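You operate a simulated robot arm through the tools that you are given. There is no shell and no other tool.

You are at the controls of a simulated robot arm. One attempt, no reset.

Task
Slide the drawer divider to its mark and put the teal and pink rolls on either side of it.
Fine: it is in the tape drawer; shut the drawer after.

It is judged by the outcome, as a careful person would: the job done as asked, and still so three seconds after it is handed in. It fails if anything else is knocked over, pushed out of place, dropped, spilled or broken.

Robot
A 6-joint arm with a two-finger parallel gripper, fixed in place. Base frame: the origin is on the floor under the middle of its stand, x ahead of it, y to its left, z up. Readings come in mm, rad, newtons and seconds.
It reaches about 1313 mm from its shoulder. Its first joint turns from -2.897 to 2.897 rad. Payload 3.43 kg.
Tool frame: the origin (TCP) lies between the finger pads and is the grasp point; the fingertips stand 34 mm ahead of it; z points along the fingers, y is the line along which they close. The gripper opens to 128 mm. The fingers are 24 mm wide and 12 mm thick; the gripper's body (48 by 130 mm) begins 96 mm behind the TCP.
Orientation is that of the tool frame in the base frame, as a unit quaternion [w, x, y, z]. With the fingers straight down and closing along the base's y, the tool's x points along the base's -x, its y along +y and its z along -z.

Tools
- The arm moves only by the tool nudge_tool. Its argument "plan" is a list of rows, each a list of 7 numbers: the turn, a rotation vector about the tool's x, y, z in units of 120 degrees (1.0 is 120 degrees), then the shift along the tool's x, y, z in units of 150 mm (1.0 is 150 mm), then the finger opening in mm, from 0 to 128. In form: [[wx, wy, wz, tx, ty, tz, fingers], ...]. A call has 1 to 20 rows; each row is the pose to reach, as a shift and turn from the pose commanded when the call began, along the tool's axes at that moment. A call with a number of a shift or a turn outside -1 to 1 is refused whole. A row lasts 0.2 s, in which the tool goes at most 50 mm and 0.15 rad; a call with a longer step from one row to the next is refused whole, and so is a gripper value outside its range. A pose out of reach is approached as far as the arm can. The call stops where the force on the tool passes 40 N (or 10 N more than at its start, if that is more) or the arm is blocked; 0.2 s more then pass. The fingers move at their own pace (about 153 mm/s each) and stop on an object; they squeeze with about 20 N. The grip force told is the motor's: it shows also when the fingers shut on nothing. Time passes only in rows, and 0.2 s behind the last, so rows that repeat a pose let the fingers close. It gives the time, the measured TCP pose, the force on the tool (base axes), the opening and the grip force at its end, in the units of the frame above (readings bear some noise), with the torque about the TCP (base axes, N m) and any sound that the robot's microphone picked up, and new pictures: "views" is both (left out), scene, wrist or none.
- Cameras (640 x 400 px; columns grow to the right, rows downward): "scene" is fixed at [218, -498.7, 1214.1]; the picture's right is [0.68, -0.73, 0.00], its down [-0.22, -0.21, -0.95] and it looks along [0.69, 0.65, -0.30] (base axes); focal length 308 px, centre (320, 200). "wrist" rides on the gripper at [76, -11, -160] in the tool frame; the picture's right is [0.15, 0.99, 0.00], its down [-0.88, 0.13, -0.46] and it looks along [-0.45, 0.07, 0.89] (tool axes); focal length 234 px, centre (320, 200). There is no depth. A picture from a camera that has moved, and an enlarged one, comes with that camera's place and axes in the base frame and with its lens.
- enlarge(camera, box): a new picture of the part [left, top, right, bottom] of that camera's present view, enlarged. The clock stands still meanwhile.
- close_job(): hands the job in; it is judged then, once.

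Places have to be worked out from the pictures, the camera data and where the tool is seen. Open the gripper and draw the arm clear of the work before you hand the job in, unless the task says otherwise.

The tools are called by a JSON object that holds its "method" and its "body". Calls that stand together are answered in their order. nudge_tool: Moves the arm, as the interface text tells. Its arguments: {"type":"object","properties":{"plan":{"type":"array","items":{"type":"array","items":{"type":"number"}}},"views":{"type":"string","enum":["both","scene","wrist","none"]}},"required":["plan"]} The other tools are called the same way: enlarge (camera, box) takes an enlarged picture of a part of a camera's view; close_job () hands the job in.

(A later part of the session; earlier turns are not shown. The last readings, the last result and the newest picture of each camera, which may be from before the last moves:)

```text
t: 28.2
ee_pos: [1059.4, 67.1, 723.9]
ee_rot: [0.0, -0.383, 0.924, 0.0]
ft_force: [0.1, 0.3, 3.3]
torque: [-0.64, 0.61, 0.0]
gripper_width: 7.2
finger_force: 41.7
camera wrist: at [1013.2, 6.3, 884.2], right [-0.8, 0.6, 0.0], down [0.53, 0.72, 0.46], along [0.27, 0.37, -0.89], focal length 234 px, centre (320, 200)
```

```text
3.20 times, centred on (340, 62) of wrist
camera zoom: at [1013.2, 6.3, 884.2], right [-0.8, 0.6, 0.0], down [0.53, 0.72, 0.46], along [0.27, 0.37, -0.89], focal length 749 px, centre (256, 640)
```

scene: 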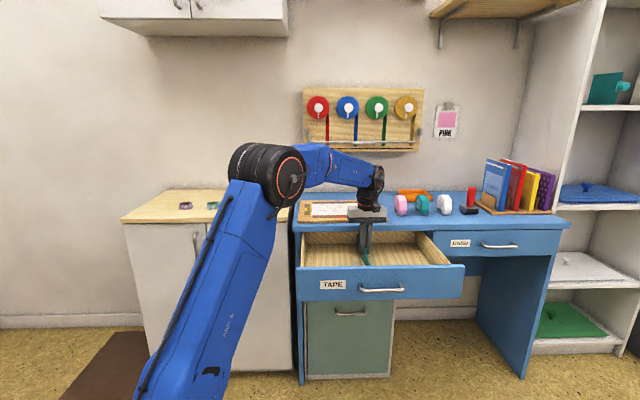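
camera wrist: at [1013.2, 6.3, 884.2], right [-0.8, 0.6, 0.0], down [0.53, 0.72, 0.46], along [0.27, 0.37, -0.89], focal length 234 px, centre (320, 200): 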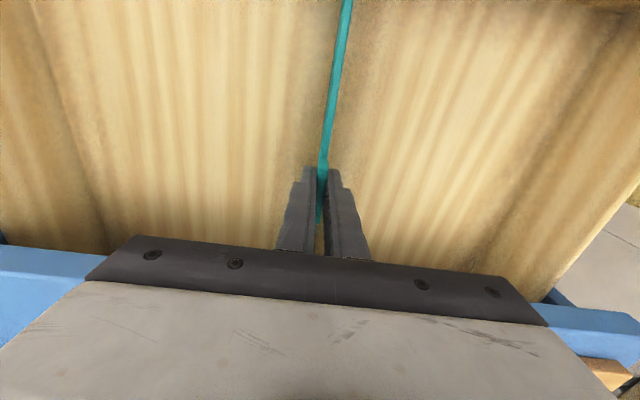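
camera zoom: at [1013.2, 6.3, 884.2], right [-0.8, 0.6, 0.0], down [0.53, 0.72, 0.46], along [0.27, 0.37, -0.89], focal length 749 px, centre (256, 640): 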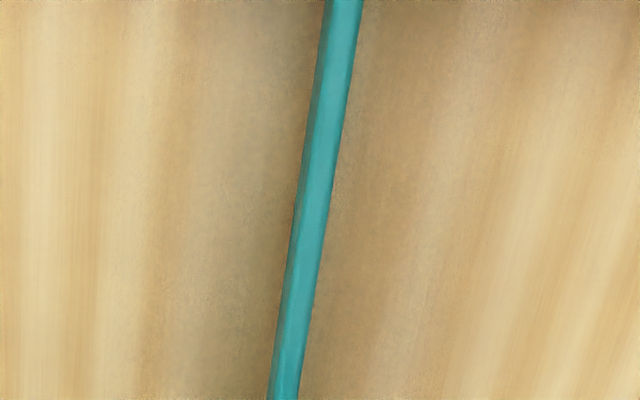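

The divider follows; TCP w≈701.7. I slide the last ~9.6 mm to w≈711, then release and rise to verify against the mark.

{"method": "nudge_tool", "body": {"plan": [[0, 0, 0, 0, -0.032, 0, 0], [0, 0, 0, 0, -0.064, 0, 0], [0, 0, 0, 0, -0.064, 0, 0], [0, 0, 0, 0, -0.064, 0, 30], [0, 0, 0, 0, -0.064, 0, 50], [0, 0, 0, 0, -0.064, -0.2, 50], [0, 0, 0, 0, -0.064, -0.5, 50], [0, 0, 0, 0.15, -0.064, -0.75, 50], [0, 0, 0, 0.4, -0.064, -0.95, 50], [0, 0, 0, 0.65, -0.064, -1, 128]]}}

{"method": "enlarge", "body": {"camera": "wrist", "box": [220, 20, 420, 220]}}

```text
t: 30.4
ee_pos: [998.5, -7.0, 871.1]
ee_rot: [-0.001, -0.383, 0.924, 0.0]
ft_force: [0.1, 0.1, -0.5]
torque: [-0.04, 0.03, -0.03]
gripper_width: 127.8
finger_force: 0.0
camera wrist: at [953.9, -68.0, 1030.6], right [-0.8, 0.59, 0.0], down [0.53, 0.72, 0.46], along [0.27, 0.37, -0.89], focal length 234 px, centre (320, 200)
```

scene: 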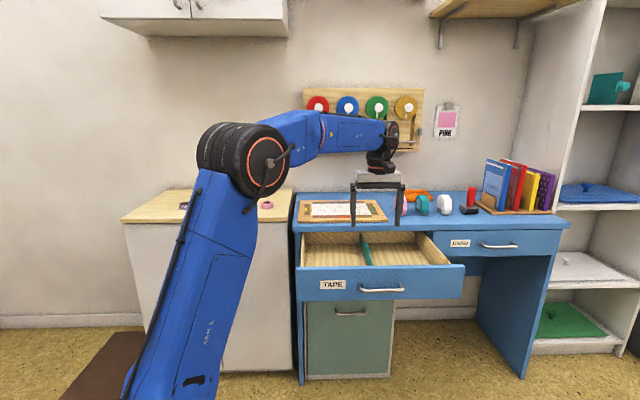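
wrist: 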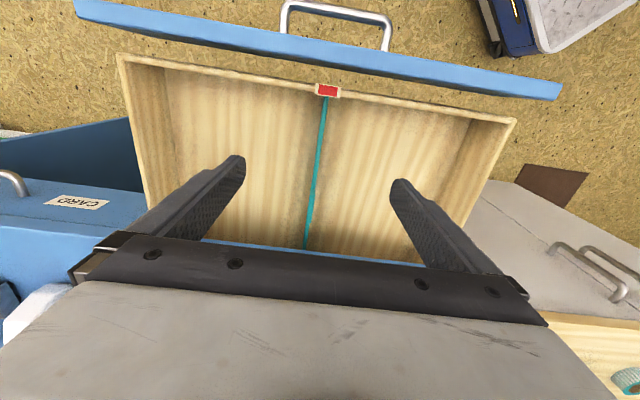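

```text
2.00 times, centred on (320, 120) of wrist
camera zoom: at [953.9, -68.0, 1030.6], right [-0.8, 0.59, 0.0], down [0.53, 0.72, 0.46], along [0.27, 0.37, -0.89], focal length 468 px, centre (320, 360)
```

zoom: 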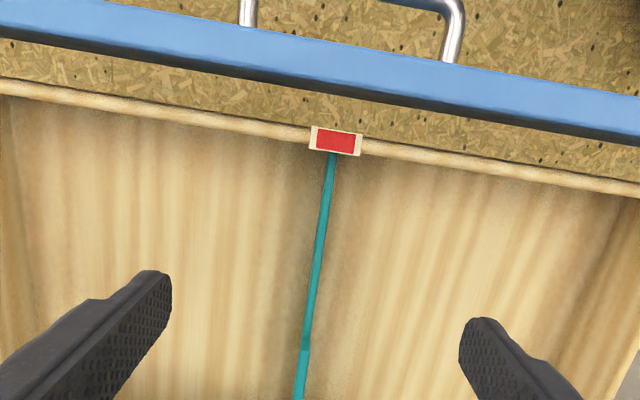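

{"method": "enlarge", "body": {"camera": "wrist", "box": [288, 70, 368, 120]}}

```text
8.00 times, centred on (328, 95) of wrist
camera zoom: at [953.9, -68.0, 1030.6], right [-0.8, 0.59, 0.0], down [0.53, 0.72, 0.46], along [0.27, 0.37, -0.89], focal length 1873 px, centre (256, 1040)
```

zoom: 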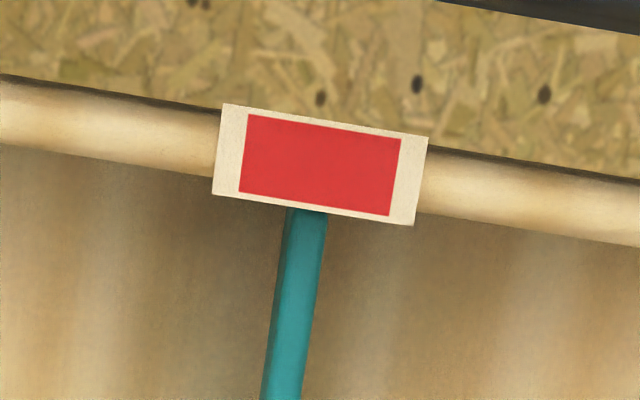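

The divider's front end lines up with the centre of the red mark (both compute to w≈712). Now I rise and travel toward the pink roll on the cabinet (est. w≈327, d≈1015).

{"method": "nudge_tool", "body": {"plan": [[0, 0, 0, 0, 0, -0.3, 128], [0, 0, 0, -0.1, 0.2, -0.5, 128], [0, 0, 0, -0.2, 0.4, -0.7, 128], [0, 0, 0, -0.3, 0.6, -0.85, 128], [0, 0, 0, -0.4, 0.8, -0.85, 128], [0, 0, 0, -0.5, 1, -0.85, 128]], "views": "none"}}

{"method": "nudge_tool", "body": {"plan": [[0, 0, 0, -0.12, 0.25, 0, 128], [0, 0, 0, -0.25, 0.5, 0, 128], [0, 0, 0, -0.38, 0.75, 0, 128], [0, 0, 0, -0.5, 1, 0, 128]], "views": "none"}}

{"method": "nudge_tool", "body": {"plan": [[0, 0, 0, -0.15, 0.2, 0, 128], [0, 0, 0, -0.3, 0.4, 0, 128], [0, 0, 0, -0.4, 0.56, 0, 128]]}}

```text
t: 31.8
ee_pos: [945.2, 151.9, 1001.3]
ee_rot: [0.0, -0.383, 0.924, 0.0]
ft_force: [-0.2, 0.0, -0.1]
torque: [0.03, -0.02, 0.01]
gripper_width: 127.8
finger_force: 0.1
```

```text
t: 32.8
ee_pos: [894.5, 310.8, 1002.6]
ee_rot: [0.0, -0.383, 0.924, 0.0]
ft_force: [-1.0, -0.4, 0.5]
torque: [0.01, 0.05, 0.0]
gripper_width: 127.9
finger_force: 0.0
```

```text
t: 33.6
ee_pos: [876.6, 410.5, 997.9]
ee_rot: [-0.001, -0.383, 0.924, 0.001]
ft_force: [-0.5, -0.2, -0.1]
torque: [0.0, -0.01, -0.05]
gripper_width: 127.8
finger_force: 0.2
camera wrist: at [831.4, 350.2, 1157.7], right [-0.8, 0.6, 0.0], down [0.53, 0.71, 0.46], along [0.27, 0.37, -0.89], focal length 234 px, centre (320, 200)
```

scene: 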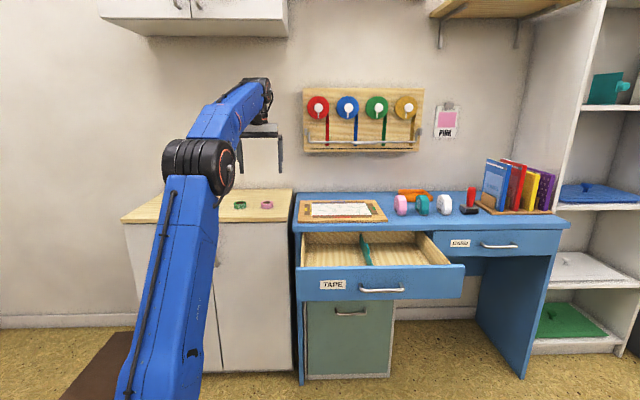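
wrist: 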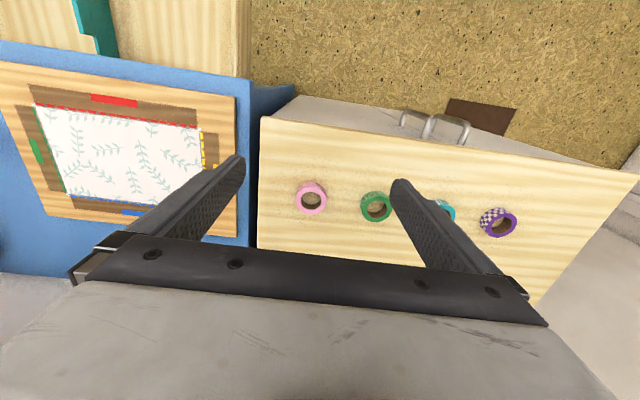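

The pink roll is visible at (311,199), with green, teal and purple to its left. I enlarge for precise location.

{"method": "enlarge", "body": {"camera": "wrist", "box": [270, 160, 430, 260]}}

{"method": "enlarge", "body": {"camera": "scene", "box": [220, 180, 300, 230]}}

```text
4.00 times, centred on (350, 210) of wrist
camera zoom: at [831.4, 350.2, 1157.7], right [-0.8, 0.6, 0.0], down [0.53, 0.71, 0.46], along [0.27, 0.37, -0.89], focal length 937 px, centre (200, 160)
```

zoom: 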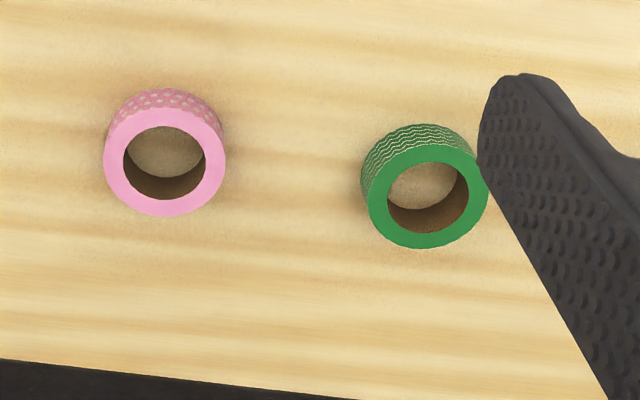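

```text
8.00 times, centred on (260, 205) of scene
camera zoom: at [218.0, -498.7, 1214.1], right [0.68, -0.73, 0.0], down [-0.22, -0.21, -0.95], along [0.69, 0.65, -0.3], focal length 2466 px, centre (800, 160)
```

zoom: 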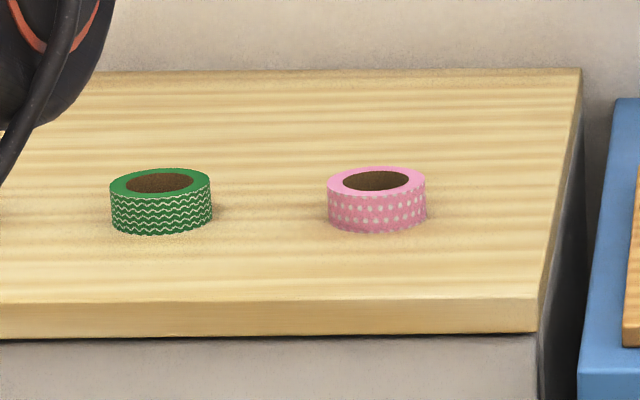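

The pink roll's top centre is at w≈328, d≈1009, z≈821, about 50 mm in diameter and 20 mm tall. I move above it with the fingers at 90 mm opening.

{"method": "nudge_tool", "body": {"plan": [[0, 0, 0, -0.2, -0.005, 0.1, 128], [0, 0, 0, -0.4, -0.005, 0.25, 110], [0, 0, 0, -0.6, -0.005, 0.4, 90], [0, 0, 0, -0.663, -0.005, 0.6, 90], [0, 0, 0, -0.663, -0.005, 0.8, 90], [0, 0, 0, -0.663, -0.005, 0.8, 90]]}}

{"method": "enlarge", "body": {"camera": "wrist", "box": [220, 120, 420, 245]}}

```text
t: 35.0
ee_pos: [944.2, 485.1, 881.9]
ee_rot: [0.0, -0.382, 0.924, 0.0]
ft_force: [-0.4, -0.5, 0.2]
torque: [-0.01, -0.01, 0.01]
gripper_width: 89.9
finger_force: 0.0
camera wrist: at [898.3, 423.9, 1041.3], right [-0.8, 0.6, 0.0], down [0.53, 0.71, 0.46], along [0.27, 0.37, -0.89], focal length 234 px, centre (320, 200)
```

scene: 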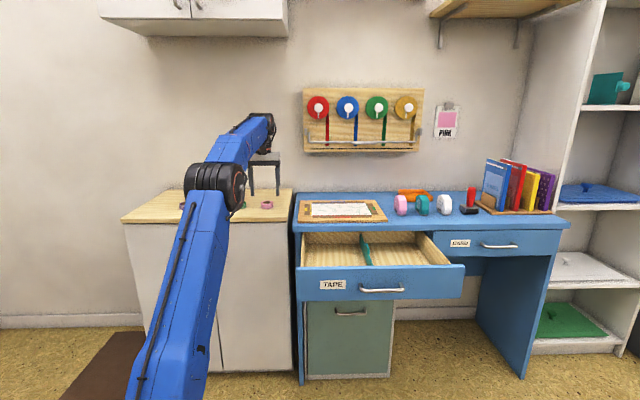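
wrist: 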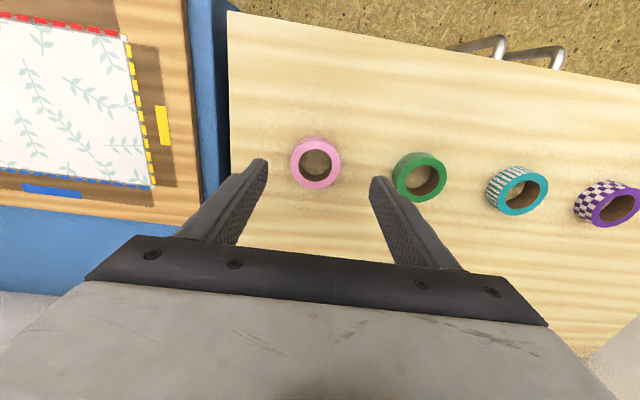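

```text
3.20 times, centred on (320, 182) of wrist
camera zoom: at [898.3, 423.9, 1041.3], right [-0.8, 0.6, 0.0], down [0.53, 0.71, 0.46], along [0.27, 0.37, -0.89], focal length 749 px, centre (320, 256)
```

zoom: 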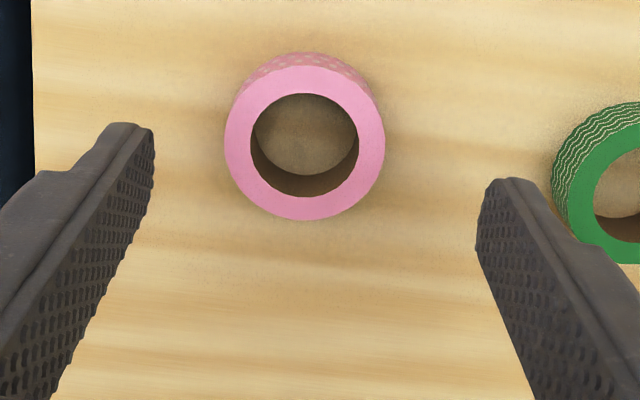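

The roll is +4.5 mm in w and −2 mm in d from the TCP. I adjust and descend so the tips end about 5 mm above the cabinet top.

{"method": "nudge_tool", "body": {"plan": [[0, 0, 0, 0.012, -0.028, 0.06, 80], [0, 0, 0, 0.012, -0.028, 0.14, 80], [0, 0, 0, 0.012, -0.028, 0.21, 80], [0, 0, 0, 0.012, -0.028, 0.26, 80], [0, 0, 0, 0.012, -0.028, 0.26, 80]]}}

{"method": "enlarge", "body": {"camera": "wrist", "box": [220, 120, 420, 245]}}

{"method": "enlarge", "body": {"camera": "scene", "box": [220, 160, 300, 230]}}

```text
t: 36.2
ee_pos: [947.7, 480.5, 842.9]
ee_rot: [0.0, -0.382, 0.924, 0.0]
ft_force: [0.6, -0.4, -0.1]
torque: [0.0, 0.0, -0.05]
gripper_width: 80.3
finger_force: 0.1
camera wrist: at [901.6, 418.6, 1002.5], right [-0.8, 0.6, 0.0], down [0.53, 0.71, 0.46], along [0.27, 0.37, -0.89], focal length 234 px, centre (320, 200)
```

scene: 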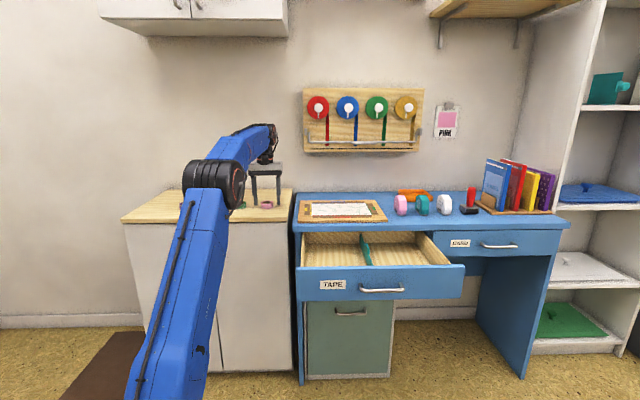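
wrist: 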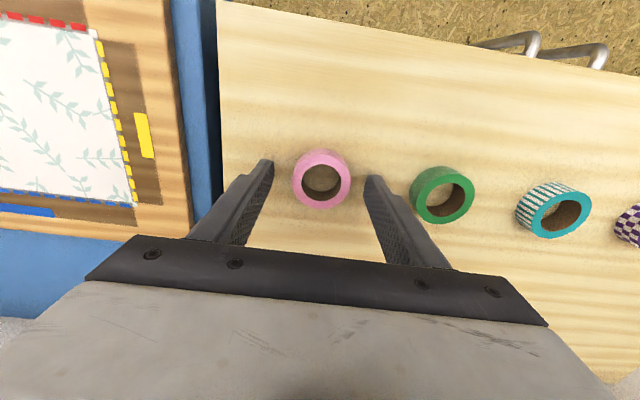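

```text
3.20 times, centred on (320, 182) of wrist
camera zoom: at [901.6, 418.6, 1002.5], right [-0.8, 0.6, 0.0], down [0.53, 0.71, 0.46], along [0.27, 0.37, -0.89], focal length 749 px, centre (320, 256)
```

zoom: 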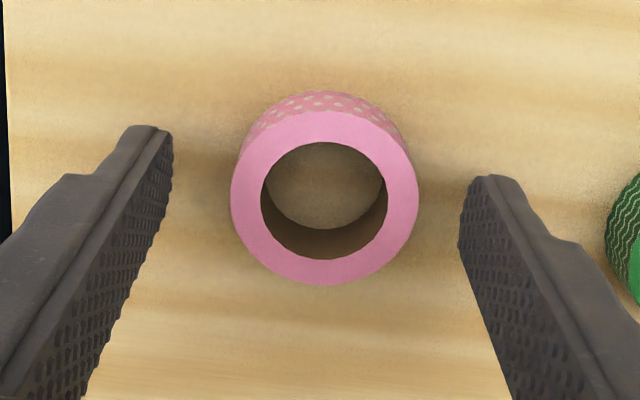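

```text
5.71 times, centred on (260, 195) of scene
camera zoom: at [218.0, -498.7, 1214.1], right [0.68, -0.73, 0.0], down [-0.22, -0.21, -0.95], along [0.69, 0.65, -0.3], focal length 1762 px, centre (663, 229)
```

zoom: 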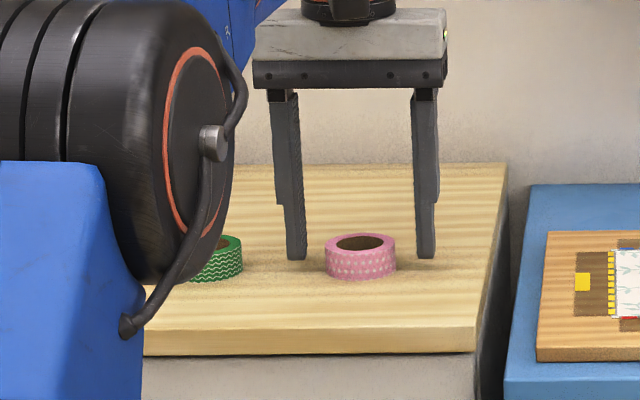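

The roll is centred between the fingers and the tips are ~8 mm above the surface. I lower 3 mm and close on it.

{"method": "nudge_tool", "body": {"plan": [[0, 0, 0, 0.01, 0.004, 0.022, 80], [0, 0, 0, 0.01, 0.004, 0.022, 60], [0, 0, 0, 0.01, 0.004, 0.022, 40], [0, 0, 0, 0.01, 0.004, 0.022, 30], [0, 0, 0, 0.01, 0.004, 0.022, 30]]}}

{"method": "enlarge", "body": {"camera": "wrist", "box": [220, 120, 420, 245]}}

```text
t: 37.4
ee_pos: [945.8, 479.3, 839.4]
ee_rot: [0.0, -0.383, 0.924, -0.001]
ft_force: [-0.2, 0.1, 0.6]
torque: [0.03, -0.02, -0.04]
gripper_width: 56.4
finger_force: 19.7
camera wrist: at [899.9, 418.4, 998.6], right [-0.8, 0.6, 0.0], down [0.53, 0.72, 0.46], along [0.27, 0.37, -0.89], focal length 234 px, centre (320, 200)
```

scene: 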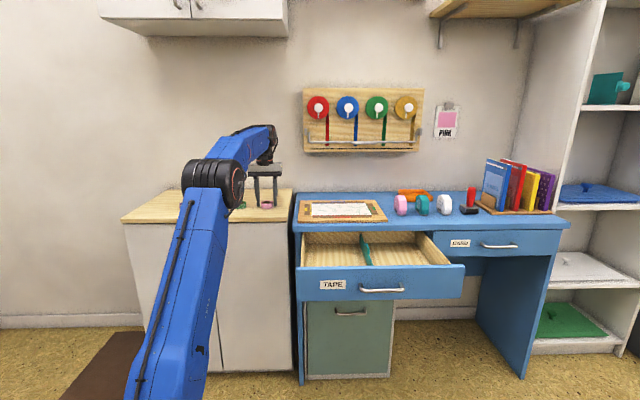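
wrist: 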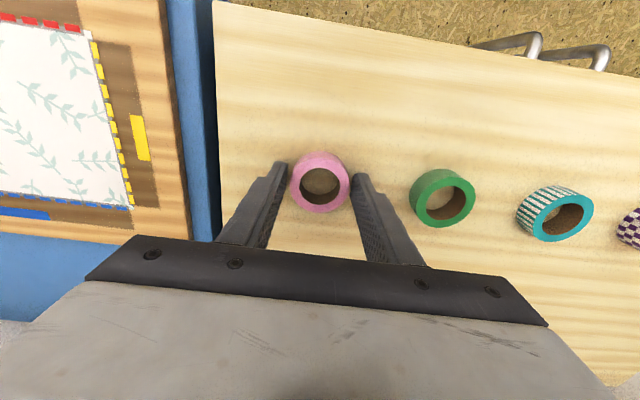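

```text
3.20 times, centred on (320, 182) of wrist
camera zoom: at [899.9, 418.4, 998.6], right [-0.8, 0.6, 0.0], down [0.53, 0.72, 0.46], along [0.27, 0.37, -0.89], focal length 749 px, centre (320, 256)
```

zoom: 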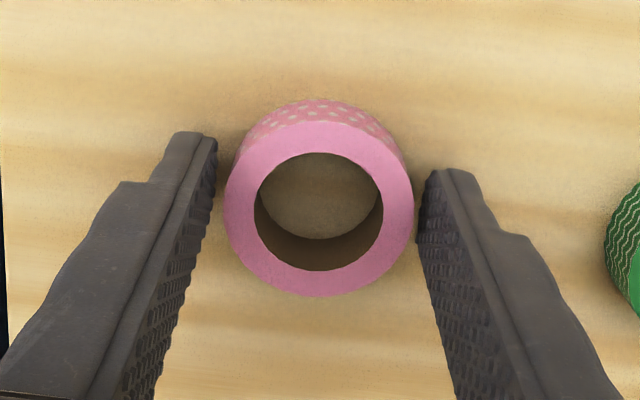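

The fingers stopped at 56 mm with ~20 N. I hold the close command a bit longer to confirm a settled grip before lifting.

{"method": "nudge_tool", "body": {"plan": [[0, 0, 0, 0, 0, 0, 20], [0, 0, 0, 0, 0, 0, 10], [0, 0, 0, 0, 0, 0, 10]], "views": "wrist"}}

{"method": "enlarge", "body": {"camera": "scene", "box": [220, 160, 300, 230]}}

```text
t: 38.2
ee_pos: [946.3, 478.3, 838.7]
ee_rot: [-0.001, -0.383, 0.924, 0.0]
ft_force: [0.2, 0.7, -0.2]
torque: [0.0, -0.02, 0.0]
gripper_width: 56.5
finger_force: 20.2
camera wrist: at [899.9, 418.4, 998.7], right [-0.8, 0.6, 0.0], down [0.53, 0.71, 0.46], along [0.27, 0.37, -0.89], focal length 234 px, centre (320, 200)
```

wrist: 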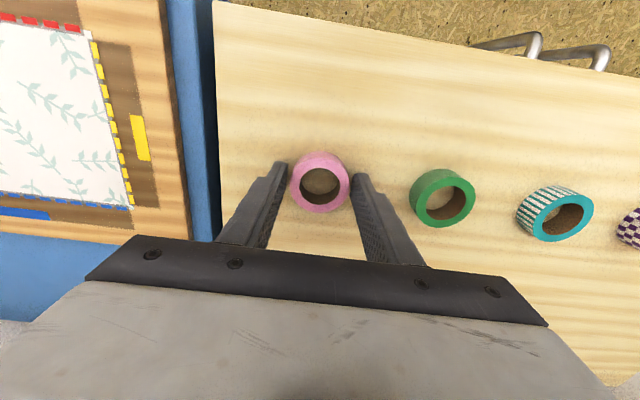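

```text
5.71 times, centred on (260, 195) of scene
camera zoom: at [218.0, -498.7, 1214.1], right [0.68, -0.73, 0.0], down [-0.22, -0.21, -0.95], along [0.69, 0.65, -0.3], focal length 1762 px, centre (663, 229)
```

zoom: 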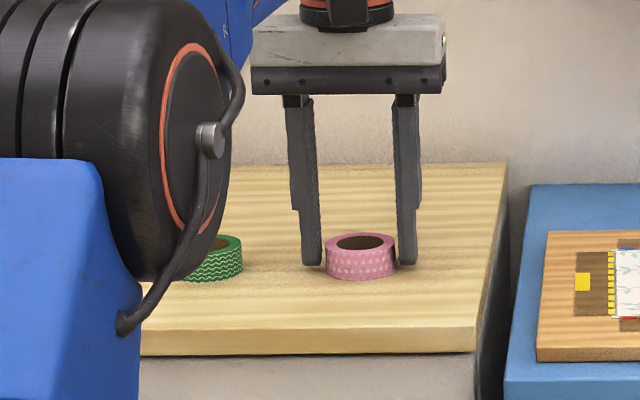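

Grip is stable at 20 N. I lift slowly and check that the roll comes along.

{"method": "nudge_tool", "body": {"plan": [[0, 0, 0, 0, 0, -0.05, 10], [0, 0, 0, 0, 0, -0.15, 10], [0, 0, 0, 0, 0, -0.3, 10], [0, 0, 0, 0, 0, -0.5, 10]]}}

{"method": "enlarge", "body": {"camera": "scene", "box": [220, 140, 300, 230]}}

```text
t: 39.2
ee_pos: [946.1, 477.2, 914.9]
ee_rot: [0.0, -0.382, 0.924, 0.0]
ft_force: [0.0, 0.9, 0.3]
torque: [0.0, -0.01, 0.0]
gripper_width: 56.6
finger_force: 20.1
camera wrist: at [900.5, 416.8, 1074.5], right [-0.8, 0.6, 0.0], down [0.53, 0.71, 0.46], along [0.27, 0.37, -0.89], focal length 234 px, centre (320, 200)
```

scene: 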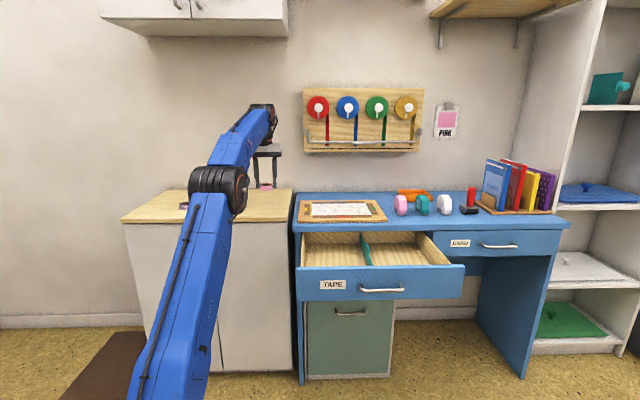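
wrist: 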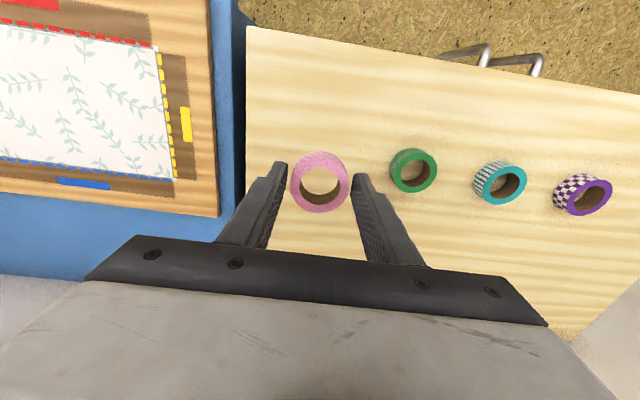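

```text
4.44 times, centred on (260, 185) of scene
camera zoom: at [218.0, -498.7, 1214.1], right [0.68, -0.73, 0.0], down [-0.22, -0.21, -0.95], along [0.69, 0.65, -0.3], focal length 1370 px, centre (587, 267)
```

zoom: 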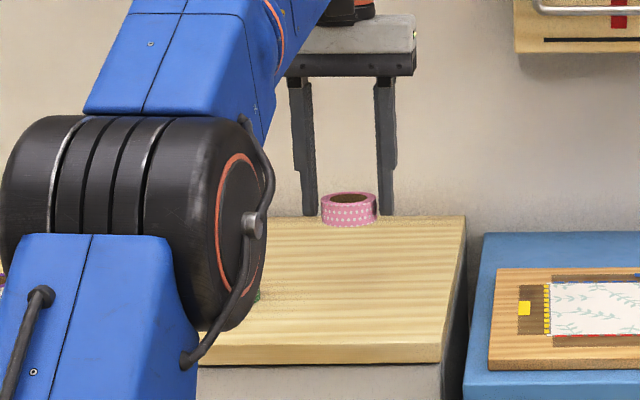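

The pink roll is held and lifted. I carry it up and back over toward the right compartment of the drawer.

{"method": "nudge_tool", "body": {"plan": [[0, 0, 0, 0.05, -0.05, -0.15, 10], [0, 0, 0, 0.18, -0.18, -0.3, 10], [0, 0, 0, 0.36, -0.36, -0.45, 10], [0, 0, 0, 0.54, -0.54, -0.58, 10], [0, 0, 0, 0.72, -0.72, -0.58, 10], [0, 0, 0, 0.9, -0.9, -0.58, 10]], "views": "none"}}

{"method": "nudge_tool", "body": {"plan": [[0, 0, 0, 0.18, -0.2, 0, 10], [0, 0, 0, 0.36, -0.4, 0, 10], [0, 0, 0, 0.54, -0.6, 0, 10], [0, 0, 0, 0.72, -0.8, 0, 10], [0, 0, 0, 0.87, -1, 0, 10]], "views": "none"}}

{"method": "nudge_tool", "body": {"plan": [[0, 0, 0, 0, -0.2, 0, 10], [0, 0, 0, 0, -0.45, 0, 10], [0, 0, 0, 0, -0.7, 0, 10], [0, 0, 0, 0, -0.9, 0, 10], [0, 0, 0, 0, -1, 0, 10]], "views": "both"}}

```text
t: 40.6
ee_pos: [946.8, 286.7, 1000.2]
ee_rot: [-0.001, -0.383, 0.924, 0.0]
ft_force: [0.2, 1.5, 0.0]
torque: [-0.09, 0.0, 0.0]
gripper_width: 56.4
finger_force: 20.1
```

```text
t: 41.8
ee_pos: [960.0, 87.8, 1000.3]
ee_rot: [0.0, -0.384, 0.923, 0.0]
ft_force: [-0.7, 0.4, 0.3]
torque: [-0.02, 0.04, 0.0]
gripper_width: 56.1
finger_force: 20.3
```

```text
t: 43.0
ee_pos: [1066.7, -19.1, 1002.4]
ee_rot: [0.0, -0.382, 0.924, -0.001]
ft_force: [-0.1, -1.2, 0.4]
torque: [0.0, -0.01, 0.02]
gripper_width: 56.2
finger_force: 20.0
camera wrist: at [1020.8, -79.2, 1161.7], right [-0.8, 0.6, 0.0], down [0.53, 0.71, 0.46], along [0.27, 0.37, -0.89], focal length 234 px, centre (320, 200)
```

scene: 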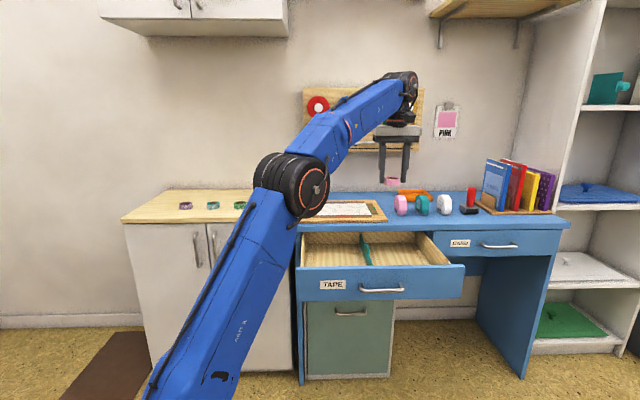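
wrist: 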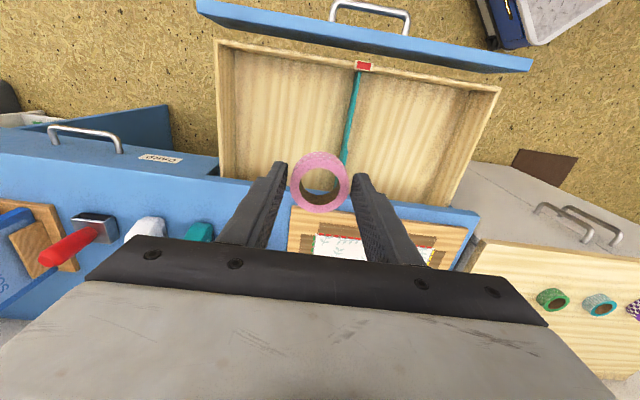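

The roll is held steady at w≈768, d≈740, z≈1002. I enlarge the view to measure the drawer's walls and floor before lowering into the right compartment.

{"method": "enlarge", "body": {"camera": "wrist", "box": [200, 30, 360, 130]}}

{"method": "enlarge", "body": {"camera": "wrist", "box": [360, 50, 520, 150]}}

```text
4.00 times, centred on (280, 80) of wrist
camera zoom: at [1020.8, -79.2, 1161.7], right [-0.8, 0.6, 0.0], down [0.53, 0.71, 0.46], along [0.27, 0.37, -0.89], focal length 937 px, centre (480, 680)
```

zoom: 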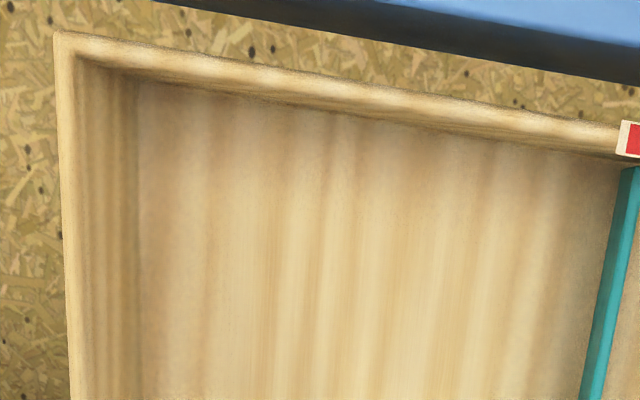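

```text
4.00 times, centred on (440, 100) of wrist
camera zoom: at [1020.8, -79.2, 1161.7], right [-0.8, 0.6, 0.0], down [0.53, 0.71, 0.46], along [0.27, 0.37, -0.89], focal length 937 px, centre (-160, 600)
```

zoom: 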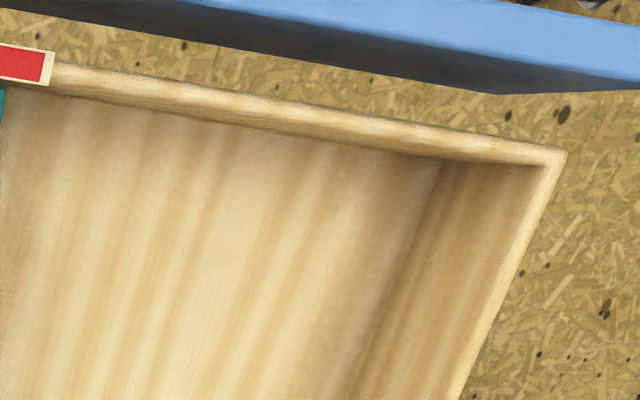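

Drawer interior: w from ~487 to ~940, floor z≈657. I lower the pink roll toward the middle of the right compartment (w≈826, d≈740).

{"method": "nudge_tool", "body": {"plan": [[0, 0, 0, 0, -0.2, 0.1, 10], [0, 0, 0, 0, -0.397, 0.3, 10], [0, 0, 0, 0, -0.397, 0.55, 10], [0, 0, 0, 0, -0.397, 0.8, 10], [0, 0, 0, 0, -0.397, 1, 10]], "views": "none"}}

{"method": "nudge_tool", "body": {"plan": [[0, 0, 0, 0, 0, 0.2, 10], [0, 0, 0, 0, 0, 0.45, 10], [0, 0, 0, 0, 0, 0.7, 10], [0, 0, 0, 0, 0, 0.87, 10], [0, 0, 0, 0, 0, 0.95, 10]]}}

```text
t: 44.2
ee_pos: [1107.5, -60.3, 852.4]
ee_rot: [-0.001, -0.383, 0.924, 0.0]
ft_force: [0.0, 0.0, -0.1]
torque: [-0.03, -0.04, -0.01]
gripper_width: 56.3
finger_force: 19.5
```

```text
t: 45.4
ee_pos: [1109.1, -59.9, 707.4]
ee_rot: [0.001, -0.383, 0.924, 0.0]
ft_force: [-0.6, -0.2, 0.4]
torque: [0.02, 0.05, 0.02]
gripper_width: 56.3
finger_force: 19.8
camera wrist: at [1061.5, -121.1, 866.8], right [-0.8, 0.6, 0.0], down [0.53, 0.71, 0.46], along [0.27, 0.37, -0.89], focal length 234 px, centre (320, 200)
```

scene: 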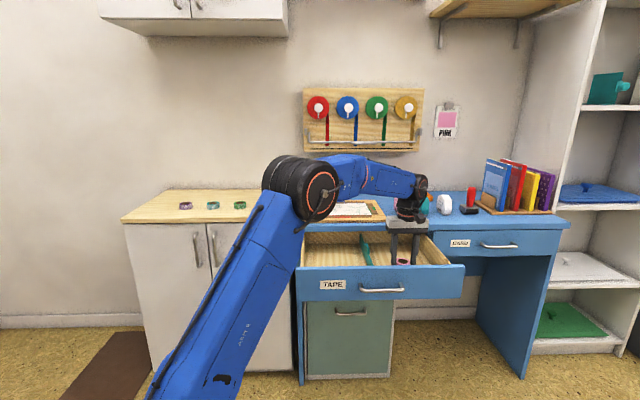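
wrist: 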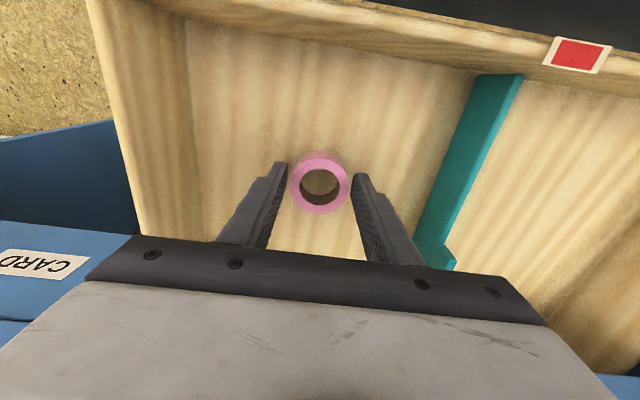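

The roll hovers ~10 mm above the floor of the right compartment. I lower in small steps watching the force.

{"method": "nudge_tool", "body": {"plan": [[0, 0, 0, 0, 0, 0.02, 10], [0, 0, 0, 0, 0, 0.04, 10], [0, 0, 0, 0, 0, 0.055, 10], [0, 0, 0, 0, 0, 0.055, 10]], "views": "none"}}

```text
t: 46.4
ee_pos: [1107.3, -59.7, 698.6]
ee_rot: [0.0, -0.383, 0.924, 0.0]
ft_force: [-0.1, 0.6, 0.6]
torque: [0.02, 0.03, 0.0]
gripper_width: 56.3
finger_force: 20.2
```

No contact yet at z≈699. I go down a few more millimetres.

{"method": "nudge_tool", "body": {"plan": [[0, 0, 0, 0, 0, 0.01, 10], [0, 0, 0, 0, 0, 0.02, 10], [0, 0, 0, 0, 0, 0.02, 10]], "views": "none"}}

```text
t: 47.2
ee_pos: [1107.4, -61.1, 697.4]
ee_rot: [0.001, -0.383, 0.924, 0.0]
ft_force: [0.5, -0.8, -1.4]
torque: [-0.01, 0.0, 0.03]
gripper_width: 56.3
finger_force: 19.5
```

Still no contact; continuing with 2–3 mm more.

{"method": "nudge_tool", "body": {"plan": [[0, 0, 0, 0, 0, 0.01, 10], [0, 0, 0, 0, 0, 0.018, 10], [0, 0, 0, 0, 0, 0.018, 10]], "views": "wrist"}}

{"method": "enlarge", "body": {"camera": "wrist", "box": [240, 120, 400, 220]}}

```text
t: 48.0
ee_pos: [1108.5, -59.6, 694.0]
ee_rot: [0.0, -0.383, 0.924, 0.0]
ft_force: [-1.2, -0.8, 0.2]
torque: [-0.01, 0.0, 0.0]
gripper_width: 56.4
finger_force: 20.4
camera wrist: at [1062.3, -120.2, 854.2], right [-0.8, 0.6, 0.0], down [0.53, 0.71, 0.46], along [0.27, 0.37, -0.89], focal length 234 px, centre (320, 200)
```

wrist: 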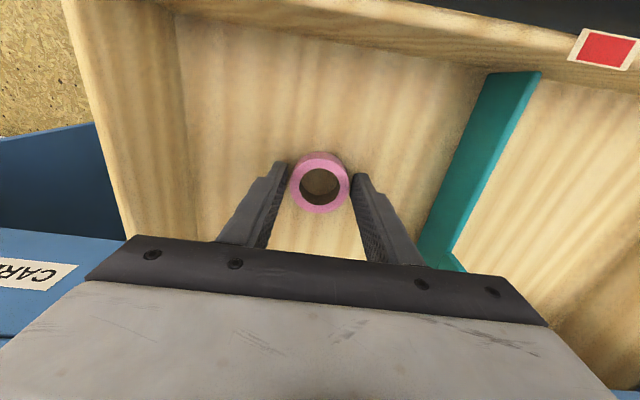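

```text
4.00 times, centred on (320, 170) of wrist
camera zoom: at [1062.3, -120.2, 854.2], right [-0.8, 0.6, 0.0], down [0.53, 0.71, 0.46], along [0.27, 0.37, -0.89], focal length 937 px, centre (320, 320)
```

zoom: 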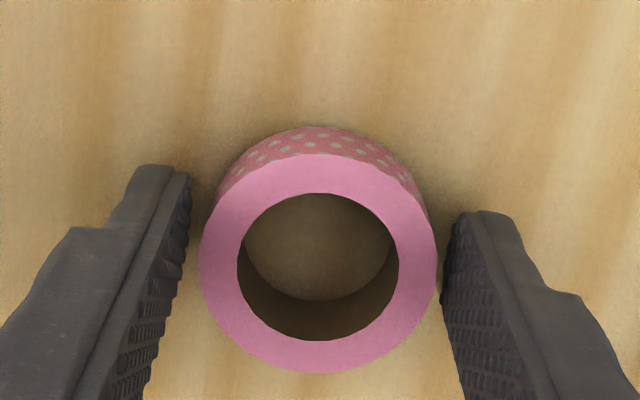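

The divider geometry puts the floor at z≈657; the roll base should be within ~2 mm. I go down 2 mm more.

{"method": "nudge_tool", "body": {"plan": [[0, 0, 0, 0, 0, 0.007, 10], [0, 0, 0, 0, 0, 0.014, 10], [0, 0, 0, 0, 0, 0.014, 10]], "views": "none"}}

```text
t: 48.8
ee_pos: [1108.6, -60.3, 692.0]
ee_rot: [0.0, -0.383, 0.924, 0.0]
ft_force: [0.4, 0.1, 0.3]
torque: [0.02, 0.04, -0.02]
gripper_width: 56.2
finger_force: 19.7
```

No contact yet at z≈692; 1.5 mm more.

{"method": "nudge_tool", "body": {"plan": [[0, 0, 0, 0, 0, 0.005, 10], [0, 0, 0, 0, 0, 0.01, 10], [0, 0, 0, 0, 0, 0.01, 10]], "views": "none"}}

```text
t: 49.6
ee_pos: [1108.5, -58.7, 691.0]
ee_rot: [0.001, -0.383, 0.924, 0.0]
ft_force: [0.4, -1.7, 9.3]
torque: [-0.08, 0.04, 0.0]
gripper_width: 56.3
finger_force: 20.0
```

Contact (9 N) at z≈691, so the roll rests on the floor. I open the fingers and rise straight up.

{"method": "nudge_tool", "body": {"plan": [[0, 0, 0, 0, 0, -0.003, 64], [0, 0, 0, 0, 0, -0.003, 80], [0, 0, 0, 0, 0, -0.003, 84], [0, 0, 0, 0, 0, -0.1, 84], [0, 0, 0, 0, 0, -0.3, 84], [0, 0, 0, 0, 0, -0.6, 84], [0, 0, 0, 0, 0, -0.9, 84]]}}

{"method": "enlarge", "body": {"camera": "wrist", "box": [200, 60, 440, 210]}}

```text
t: 51.2
ee_pos: [1106.5, -61.2, 826.7]
ee_rot: [0.0, -0.383, 0.924, 0.0]
ft_force: [0.0, -0.5, -0.4]
torque: [0.01, 0.05, 0.02]
gripper_width: 84.1
finger_force: 0.1
camera wrist: at [1060.8, -121.7, 986.5], right [-0.8, 0.6, 0.0], down [0.53, 0.71, 0.46], along [0.27, 0.37, -0.89], focal length 234 px, centre (320, 200)
```

scene: 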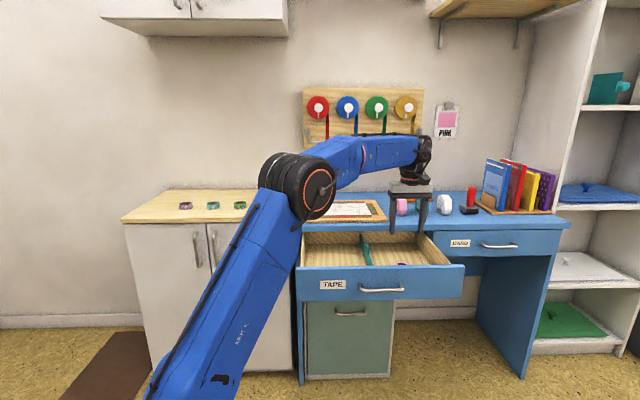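
wrist: 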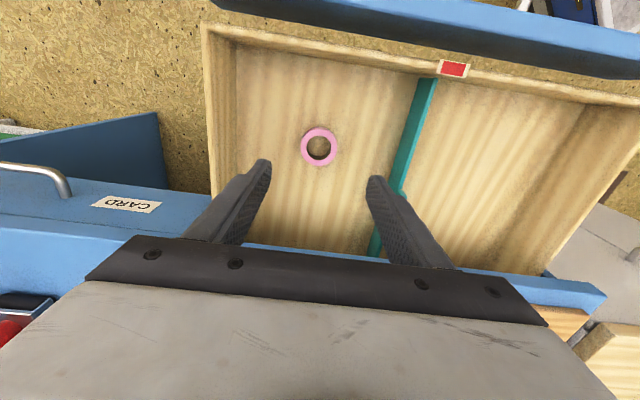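

```text
2.67 times, centred on (320, 135) of wrist
camera zoom: at [1060.8, -121.7, 986.5], right [-0.8, 0.6, 0.0], down [0.53, 0.71, 0.46], along [0.27, 0.37, -0.89], focal length 624 px, centre (320, 373)
```

zoom: 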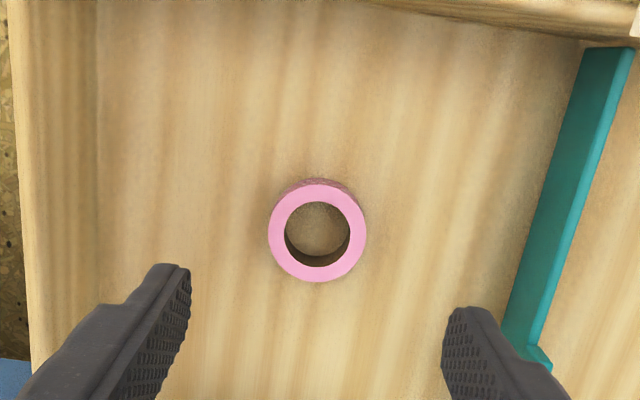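

The pink roll lies flat in the right compartment, and the divider is still on its mark. Now I travel up and across to the teal roll (est. w≈110, d≈1009).

{"method": "nudge_tool", "body": {"plan": [[0, 0, 0, 0, 0, -0.3, 110], [0, 0, 0, 0, 0.1, -0.6, 128], [0, 0, 0, 0, 0.3, -0.85, 128], [0, 0, 0, 0, 0.55, -1, 128], [0, 0, 0, 0, 0.8, -1, 128], [0, 0, 0, 0, 1, -1, 128]], "views": "none"}}

{"method": "nudge_tool", "body": {"plan": [[0, 0, 0, -0.11, 0.25, 0, 128], [0, 0, 0, -0.22, 0.5, 0, 128], [0, 0, 0, -0.34, 0.75, 0, 128], [0, 0, 0, -0.45, 1, 0, 128]], "views": "none"}}

{"method": "nudge_tool", "body": {"plan": [[0, 0, 0, -0.11, 0.25, 0, 128], [0, 0, 0, -0.22, 0.5, 0, 128], [0, 0, 0, -0.34, 0.75, 0, 128], [0, 0, 0, -0.45, 1, 0, 128]], "views": "none"}}

{"method": "nudge_tool", "body": {"plan": [[0, 0, 0, -0.1, 0.25, 0, 128], [0, 0, 0, -0.2, 0.5, 0, 128], [0, 0, 0, -0.3, 0.75, 0, 128], [0, 0, 0, -0.4, 1, 0, 128]], "views": "none"}}

{"method": "nudge_tool", "body": {"plan": [[0, 0, 0, -0.03, 0.25, 0, 128], [0, 0, 0, -0.06, 0.5, 0, 128], [0, 0, 0, -0.1, 0.7, 0, 128], [0, 0, 0, -0.1, 0.75, 0, 128], [0, 0, 0, -0.1, 0.75, 0, 128]]}}

```text
t: 52.6
ee_pos: [1000.2, 45.6, 975.8]
ee_rot: [0.001, -0.383, 0.924, 0.0]
ft_force: [-0.4, 0.2, -1.1]
torque: [0.0, 0.07, 0.0]
gripper_width: 128.1
finger_force: 0.2
```

```text
t: 53.6
ee_pos: [941.5, 197.0, 973.6]
ee_rot: [0.0, -0.382, 0.924, -0.001]
ft_force: [-0.8, 0.6, 0.3]
torque: [0.03, -0.02, 0.03]
gripper_width: 128.2
finger_force: 0.0
```

```text
t: 54.6
ee_pos: [885.8, 351.0, 974.6]
ee_rot: [0.0, -0.382, 0.924, 0.0]
ft_force: [0.0, -0.1, 0.7]
torque: [0.01, 0.0, -0.02]
gripper_width: 128.0
finger_force: 0.1
```

```text
t: 55.6
ee_pos: [819.6, 501.5, 974.0]
ee_rot: [0.0, -0.382, 0.924, 0.0]
ft_force: [0.7, -0.7, 0.2]
torque: [0.03, 0.06, 0.0]
gripper_width: 128.1
finger_force: 0.2
```

```text
t: 56.8
ee_pos: [751.8, 591.8, 975.9]
ee_rot: [0.0, -0.383, 0.924, 0.0]
ft_force: [-0.3, 0.7, 0.2]
torque: [-0.01, -0.02, 0.02]
gripper_width: 128.0
finger_force: 0.1
camera wrist: at [705.0, 531.8, 1135.3], right [-0.8, 0.6, 0.0], down [0.53, 0.71, 0.46], along [0.27, 0.37, -0.89], focal length 234 px, centre (320, 200)
```

scene: 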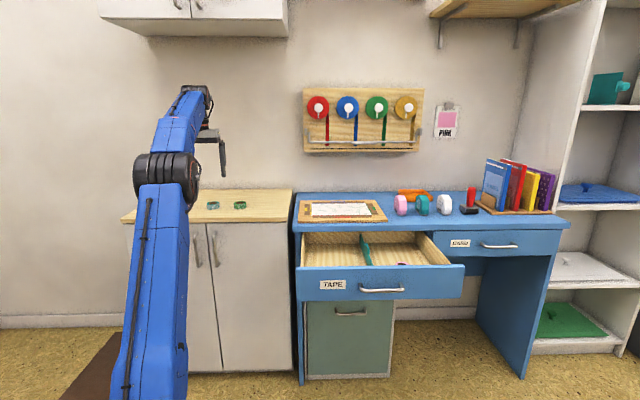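
wrist: 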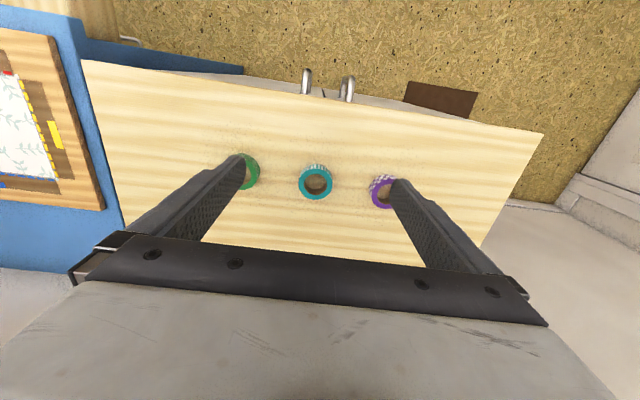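

The teal-striped roll is at (316,183) in the wrist view. I zoom for a precise fix and confirm it is the teal one, between green and purple.

{"method": "enlarge", "body": {"camera": "wrist", "box": [240, 130, 400, 230]}}

```text
4.00 times, centred on (320, 180) of wrist
camera zoom: at [705.0, 531.8, 1135.3], right [-0.8, 0.6, 0.0], down [0.53, 0.71, 0.46], along [0.27, 0.37, -0.89], focal length 937 px, centre (320, 280)
```

zoom: 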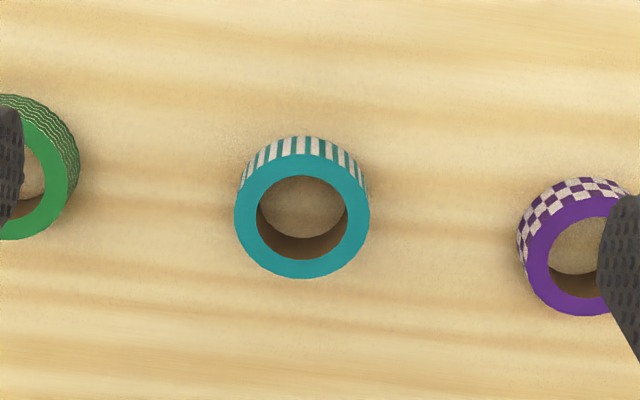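

Teal roll top centre at w≈109, d≈1008. I move above it with an 80 mm opening (neighbours have ~30 mm clearance).

{"method": "nudge_tool", "body": {"plan": [[0, 0, 0, -0.15, 0.015, 0.1, 110], [0, 0, 0, -0.3, 0.03, 0.2, 90], [0, 0, 0, -0.383, 0.03, 0.35, 80], [0, 0, 0, -0.383, 0.03, 0.55, 80], [0, 0, 0, -0.383, 0.03, 0.7, 80], [0, 0, 0, -0.383, 0.03, 0.7, 80]]}}

{"method": "enlarge", "body": {"camera": "wrist", "box": [220, 120, 420, 245]}}

```text
t: 58.2
ee_pos: [787.5, 634.6, 873.1]
ee_rot: [0.0, -0.382, 0.924, 0.0]
ft_force: [0.5, 0.2, 0.6]
torque: [-0.01, -0.02, -0.01]
gripper_width: 79.9
finger_force: 0.1
camera wrist: at [741.6, 572.2, 1032.1], right [-0.8, 0.6, 0.0], down [0.53, 0.71, 0.46], along [0.27, 0.37, -0.89], focal length 234 px, centre (320, 200)
```

scene: 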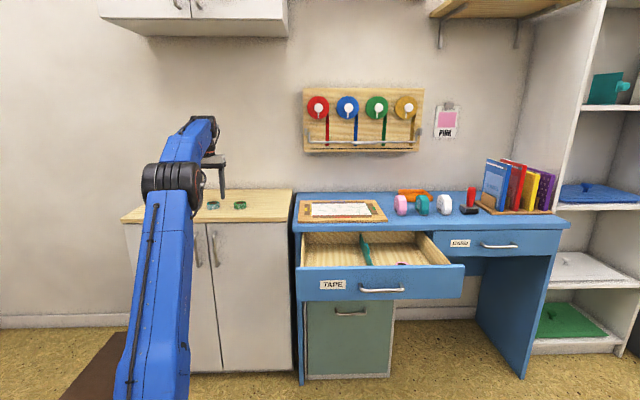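
wrist: 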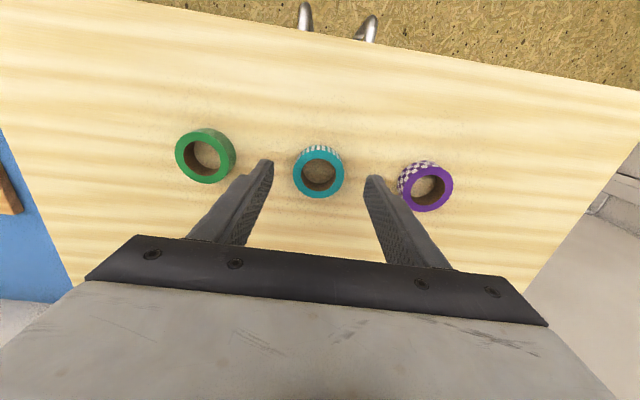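

```text
3.20 times, centred on (320, 182) of wrist
camera zoom: at [741.6, 572.2, 1032.1], right [-0.8, 0.6, 0.0], down [0.53, 0.71, 0.46], along [0.27, 0.37, -0.89], focal length 749 px, centre (320, 256)
```

zoom: 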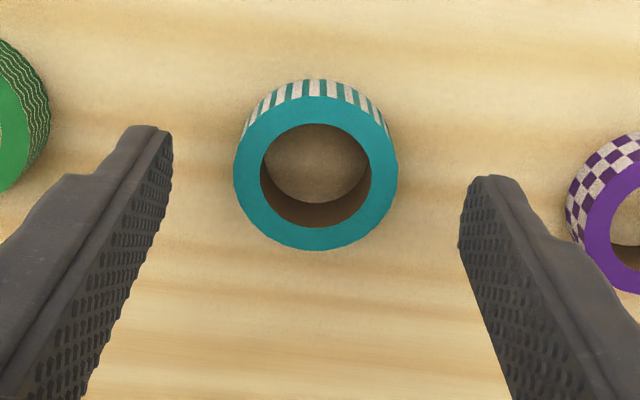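

The teal roll is centred (offset ≈ +1, +2.6 mm). I descend to the same height used for the pink roll and close.

{"method": "nudge_tool", "body": {"plan": [[0, 0, 0, -0.012, -0.006, 0.07, 80], [0, 0, 0, -0.012, -0.006, 0.14, 80], [0, 0, 0, -0.012, -0.006, 0.19, 80], [0, 0, 0, -0.012, -0.006, 0.213, 80], [0, 0, 0, -0.012, -0.006, 0.213, 80], [0, 0, 0, -0.012, -0.006, 0.213, 60], [0, 0, 0, -0.012, -0.006, 0.213, 40], [0, 0, 0, -0.012, -0.006, 0.213, 10], [0, 0, 0, -0.012, -0.006, 0.213, 10]]}}

{"method": "enlarge", "body": {"camera": "wrist", "box": [220, 120, 420, 245]}}

```text
t: 60.2
ee_pos: [791.3, 634.9, 840.4]
ee_rot: [0.0, -0.383, 0.924, 0.0]
ft_force: [0.3, -0.6, 0.0]
torque: [0.0, 0.03, 0.02]
gripper_width: 56.6
finger_force: 20.3
camera wrist: at [745.1, 574.4, 999.8], right [-0.8, 0.6, 0.0], down [0.53, 0.71, 0.46], along [0.27, 0.37, -0.89], focal length 234 px, centre (320, 200)
```

scene: 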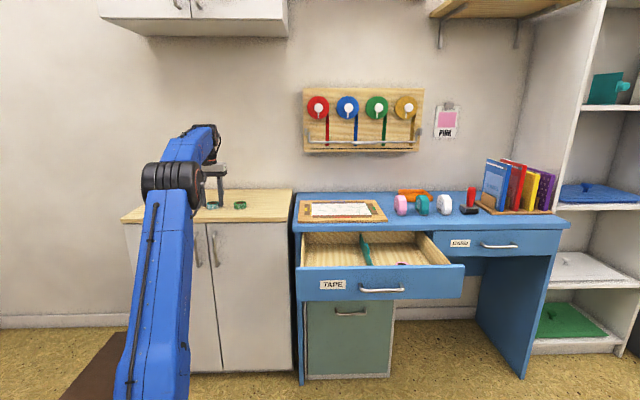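
wrist: 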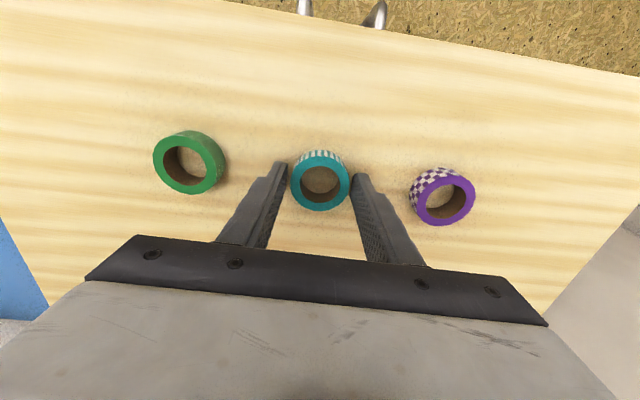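

```text
3.20 times, centred on (320, 182) of wrist
camera zoom: at [745.1, 574.4, 999.8], right [-0.8, 0.6, 0.0], down [0.53, 0.71, 0.46], along [0.27, 0.37, -0.89], focal length 749 px, centre (320, 256)
```

zoom: 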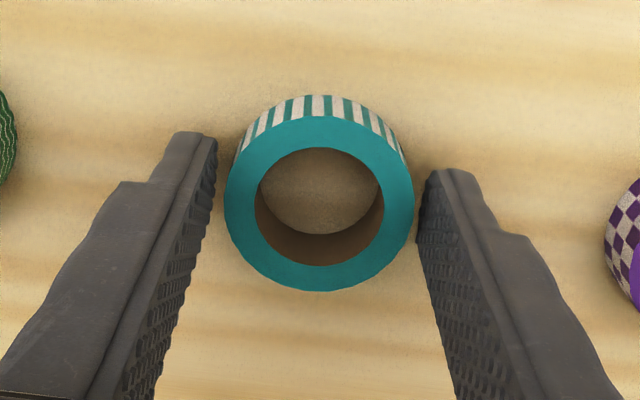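

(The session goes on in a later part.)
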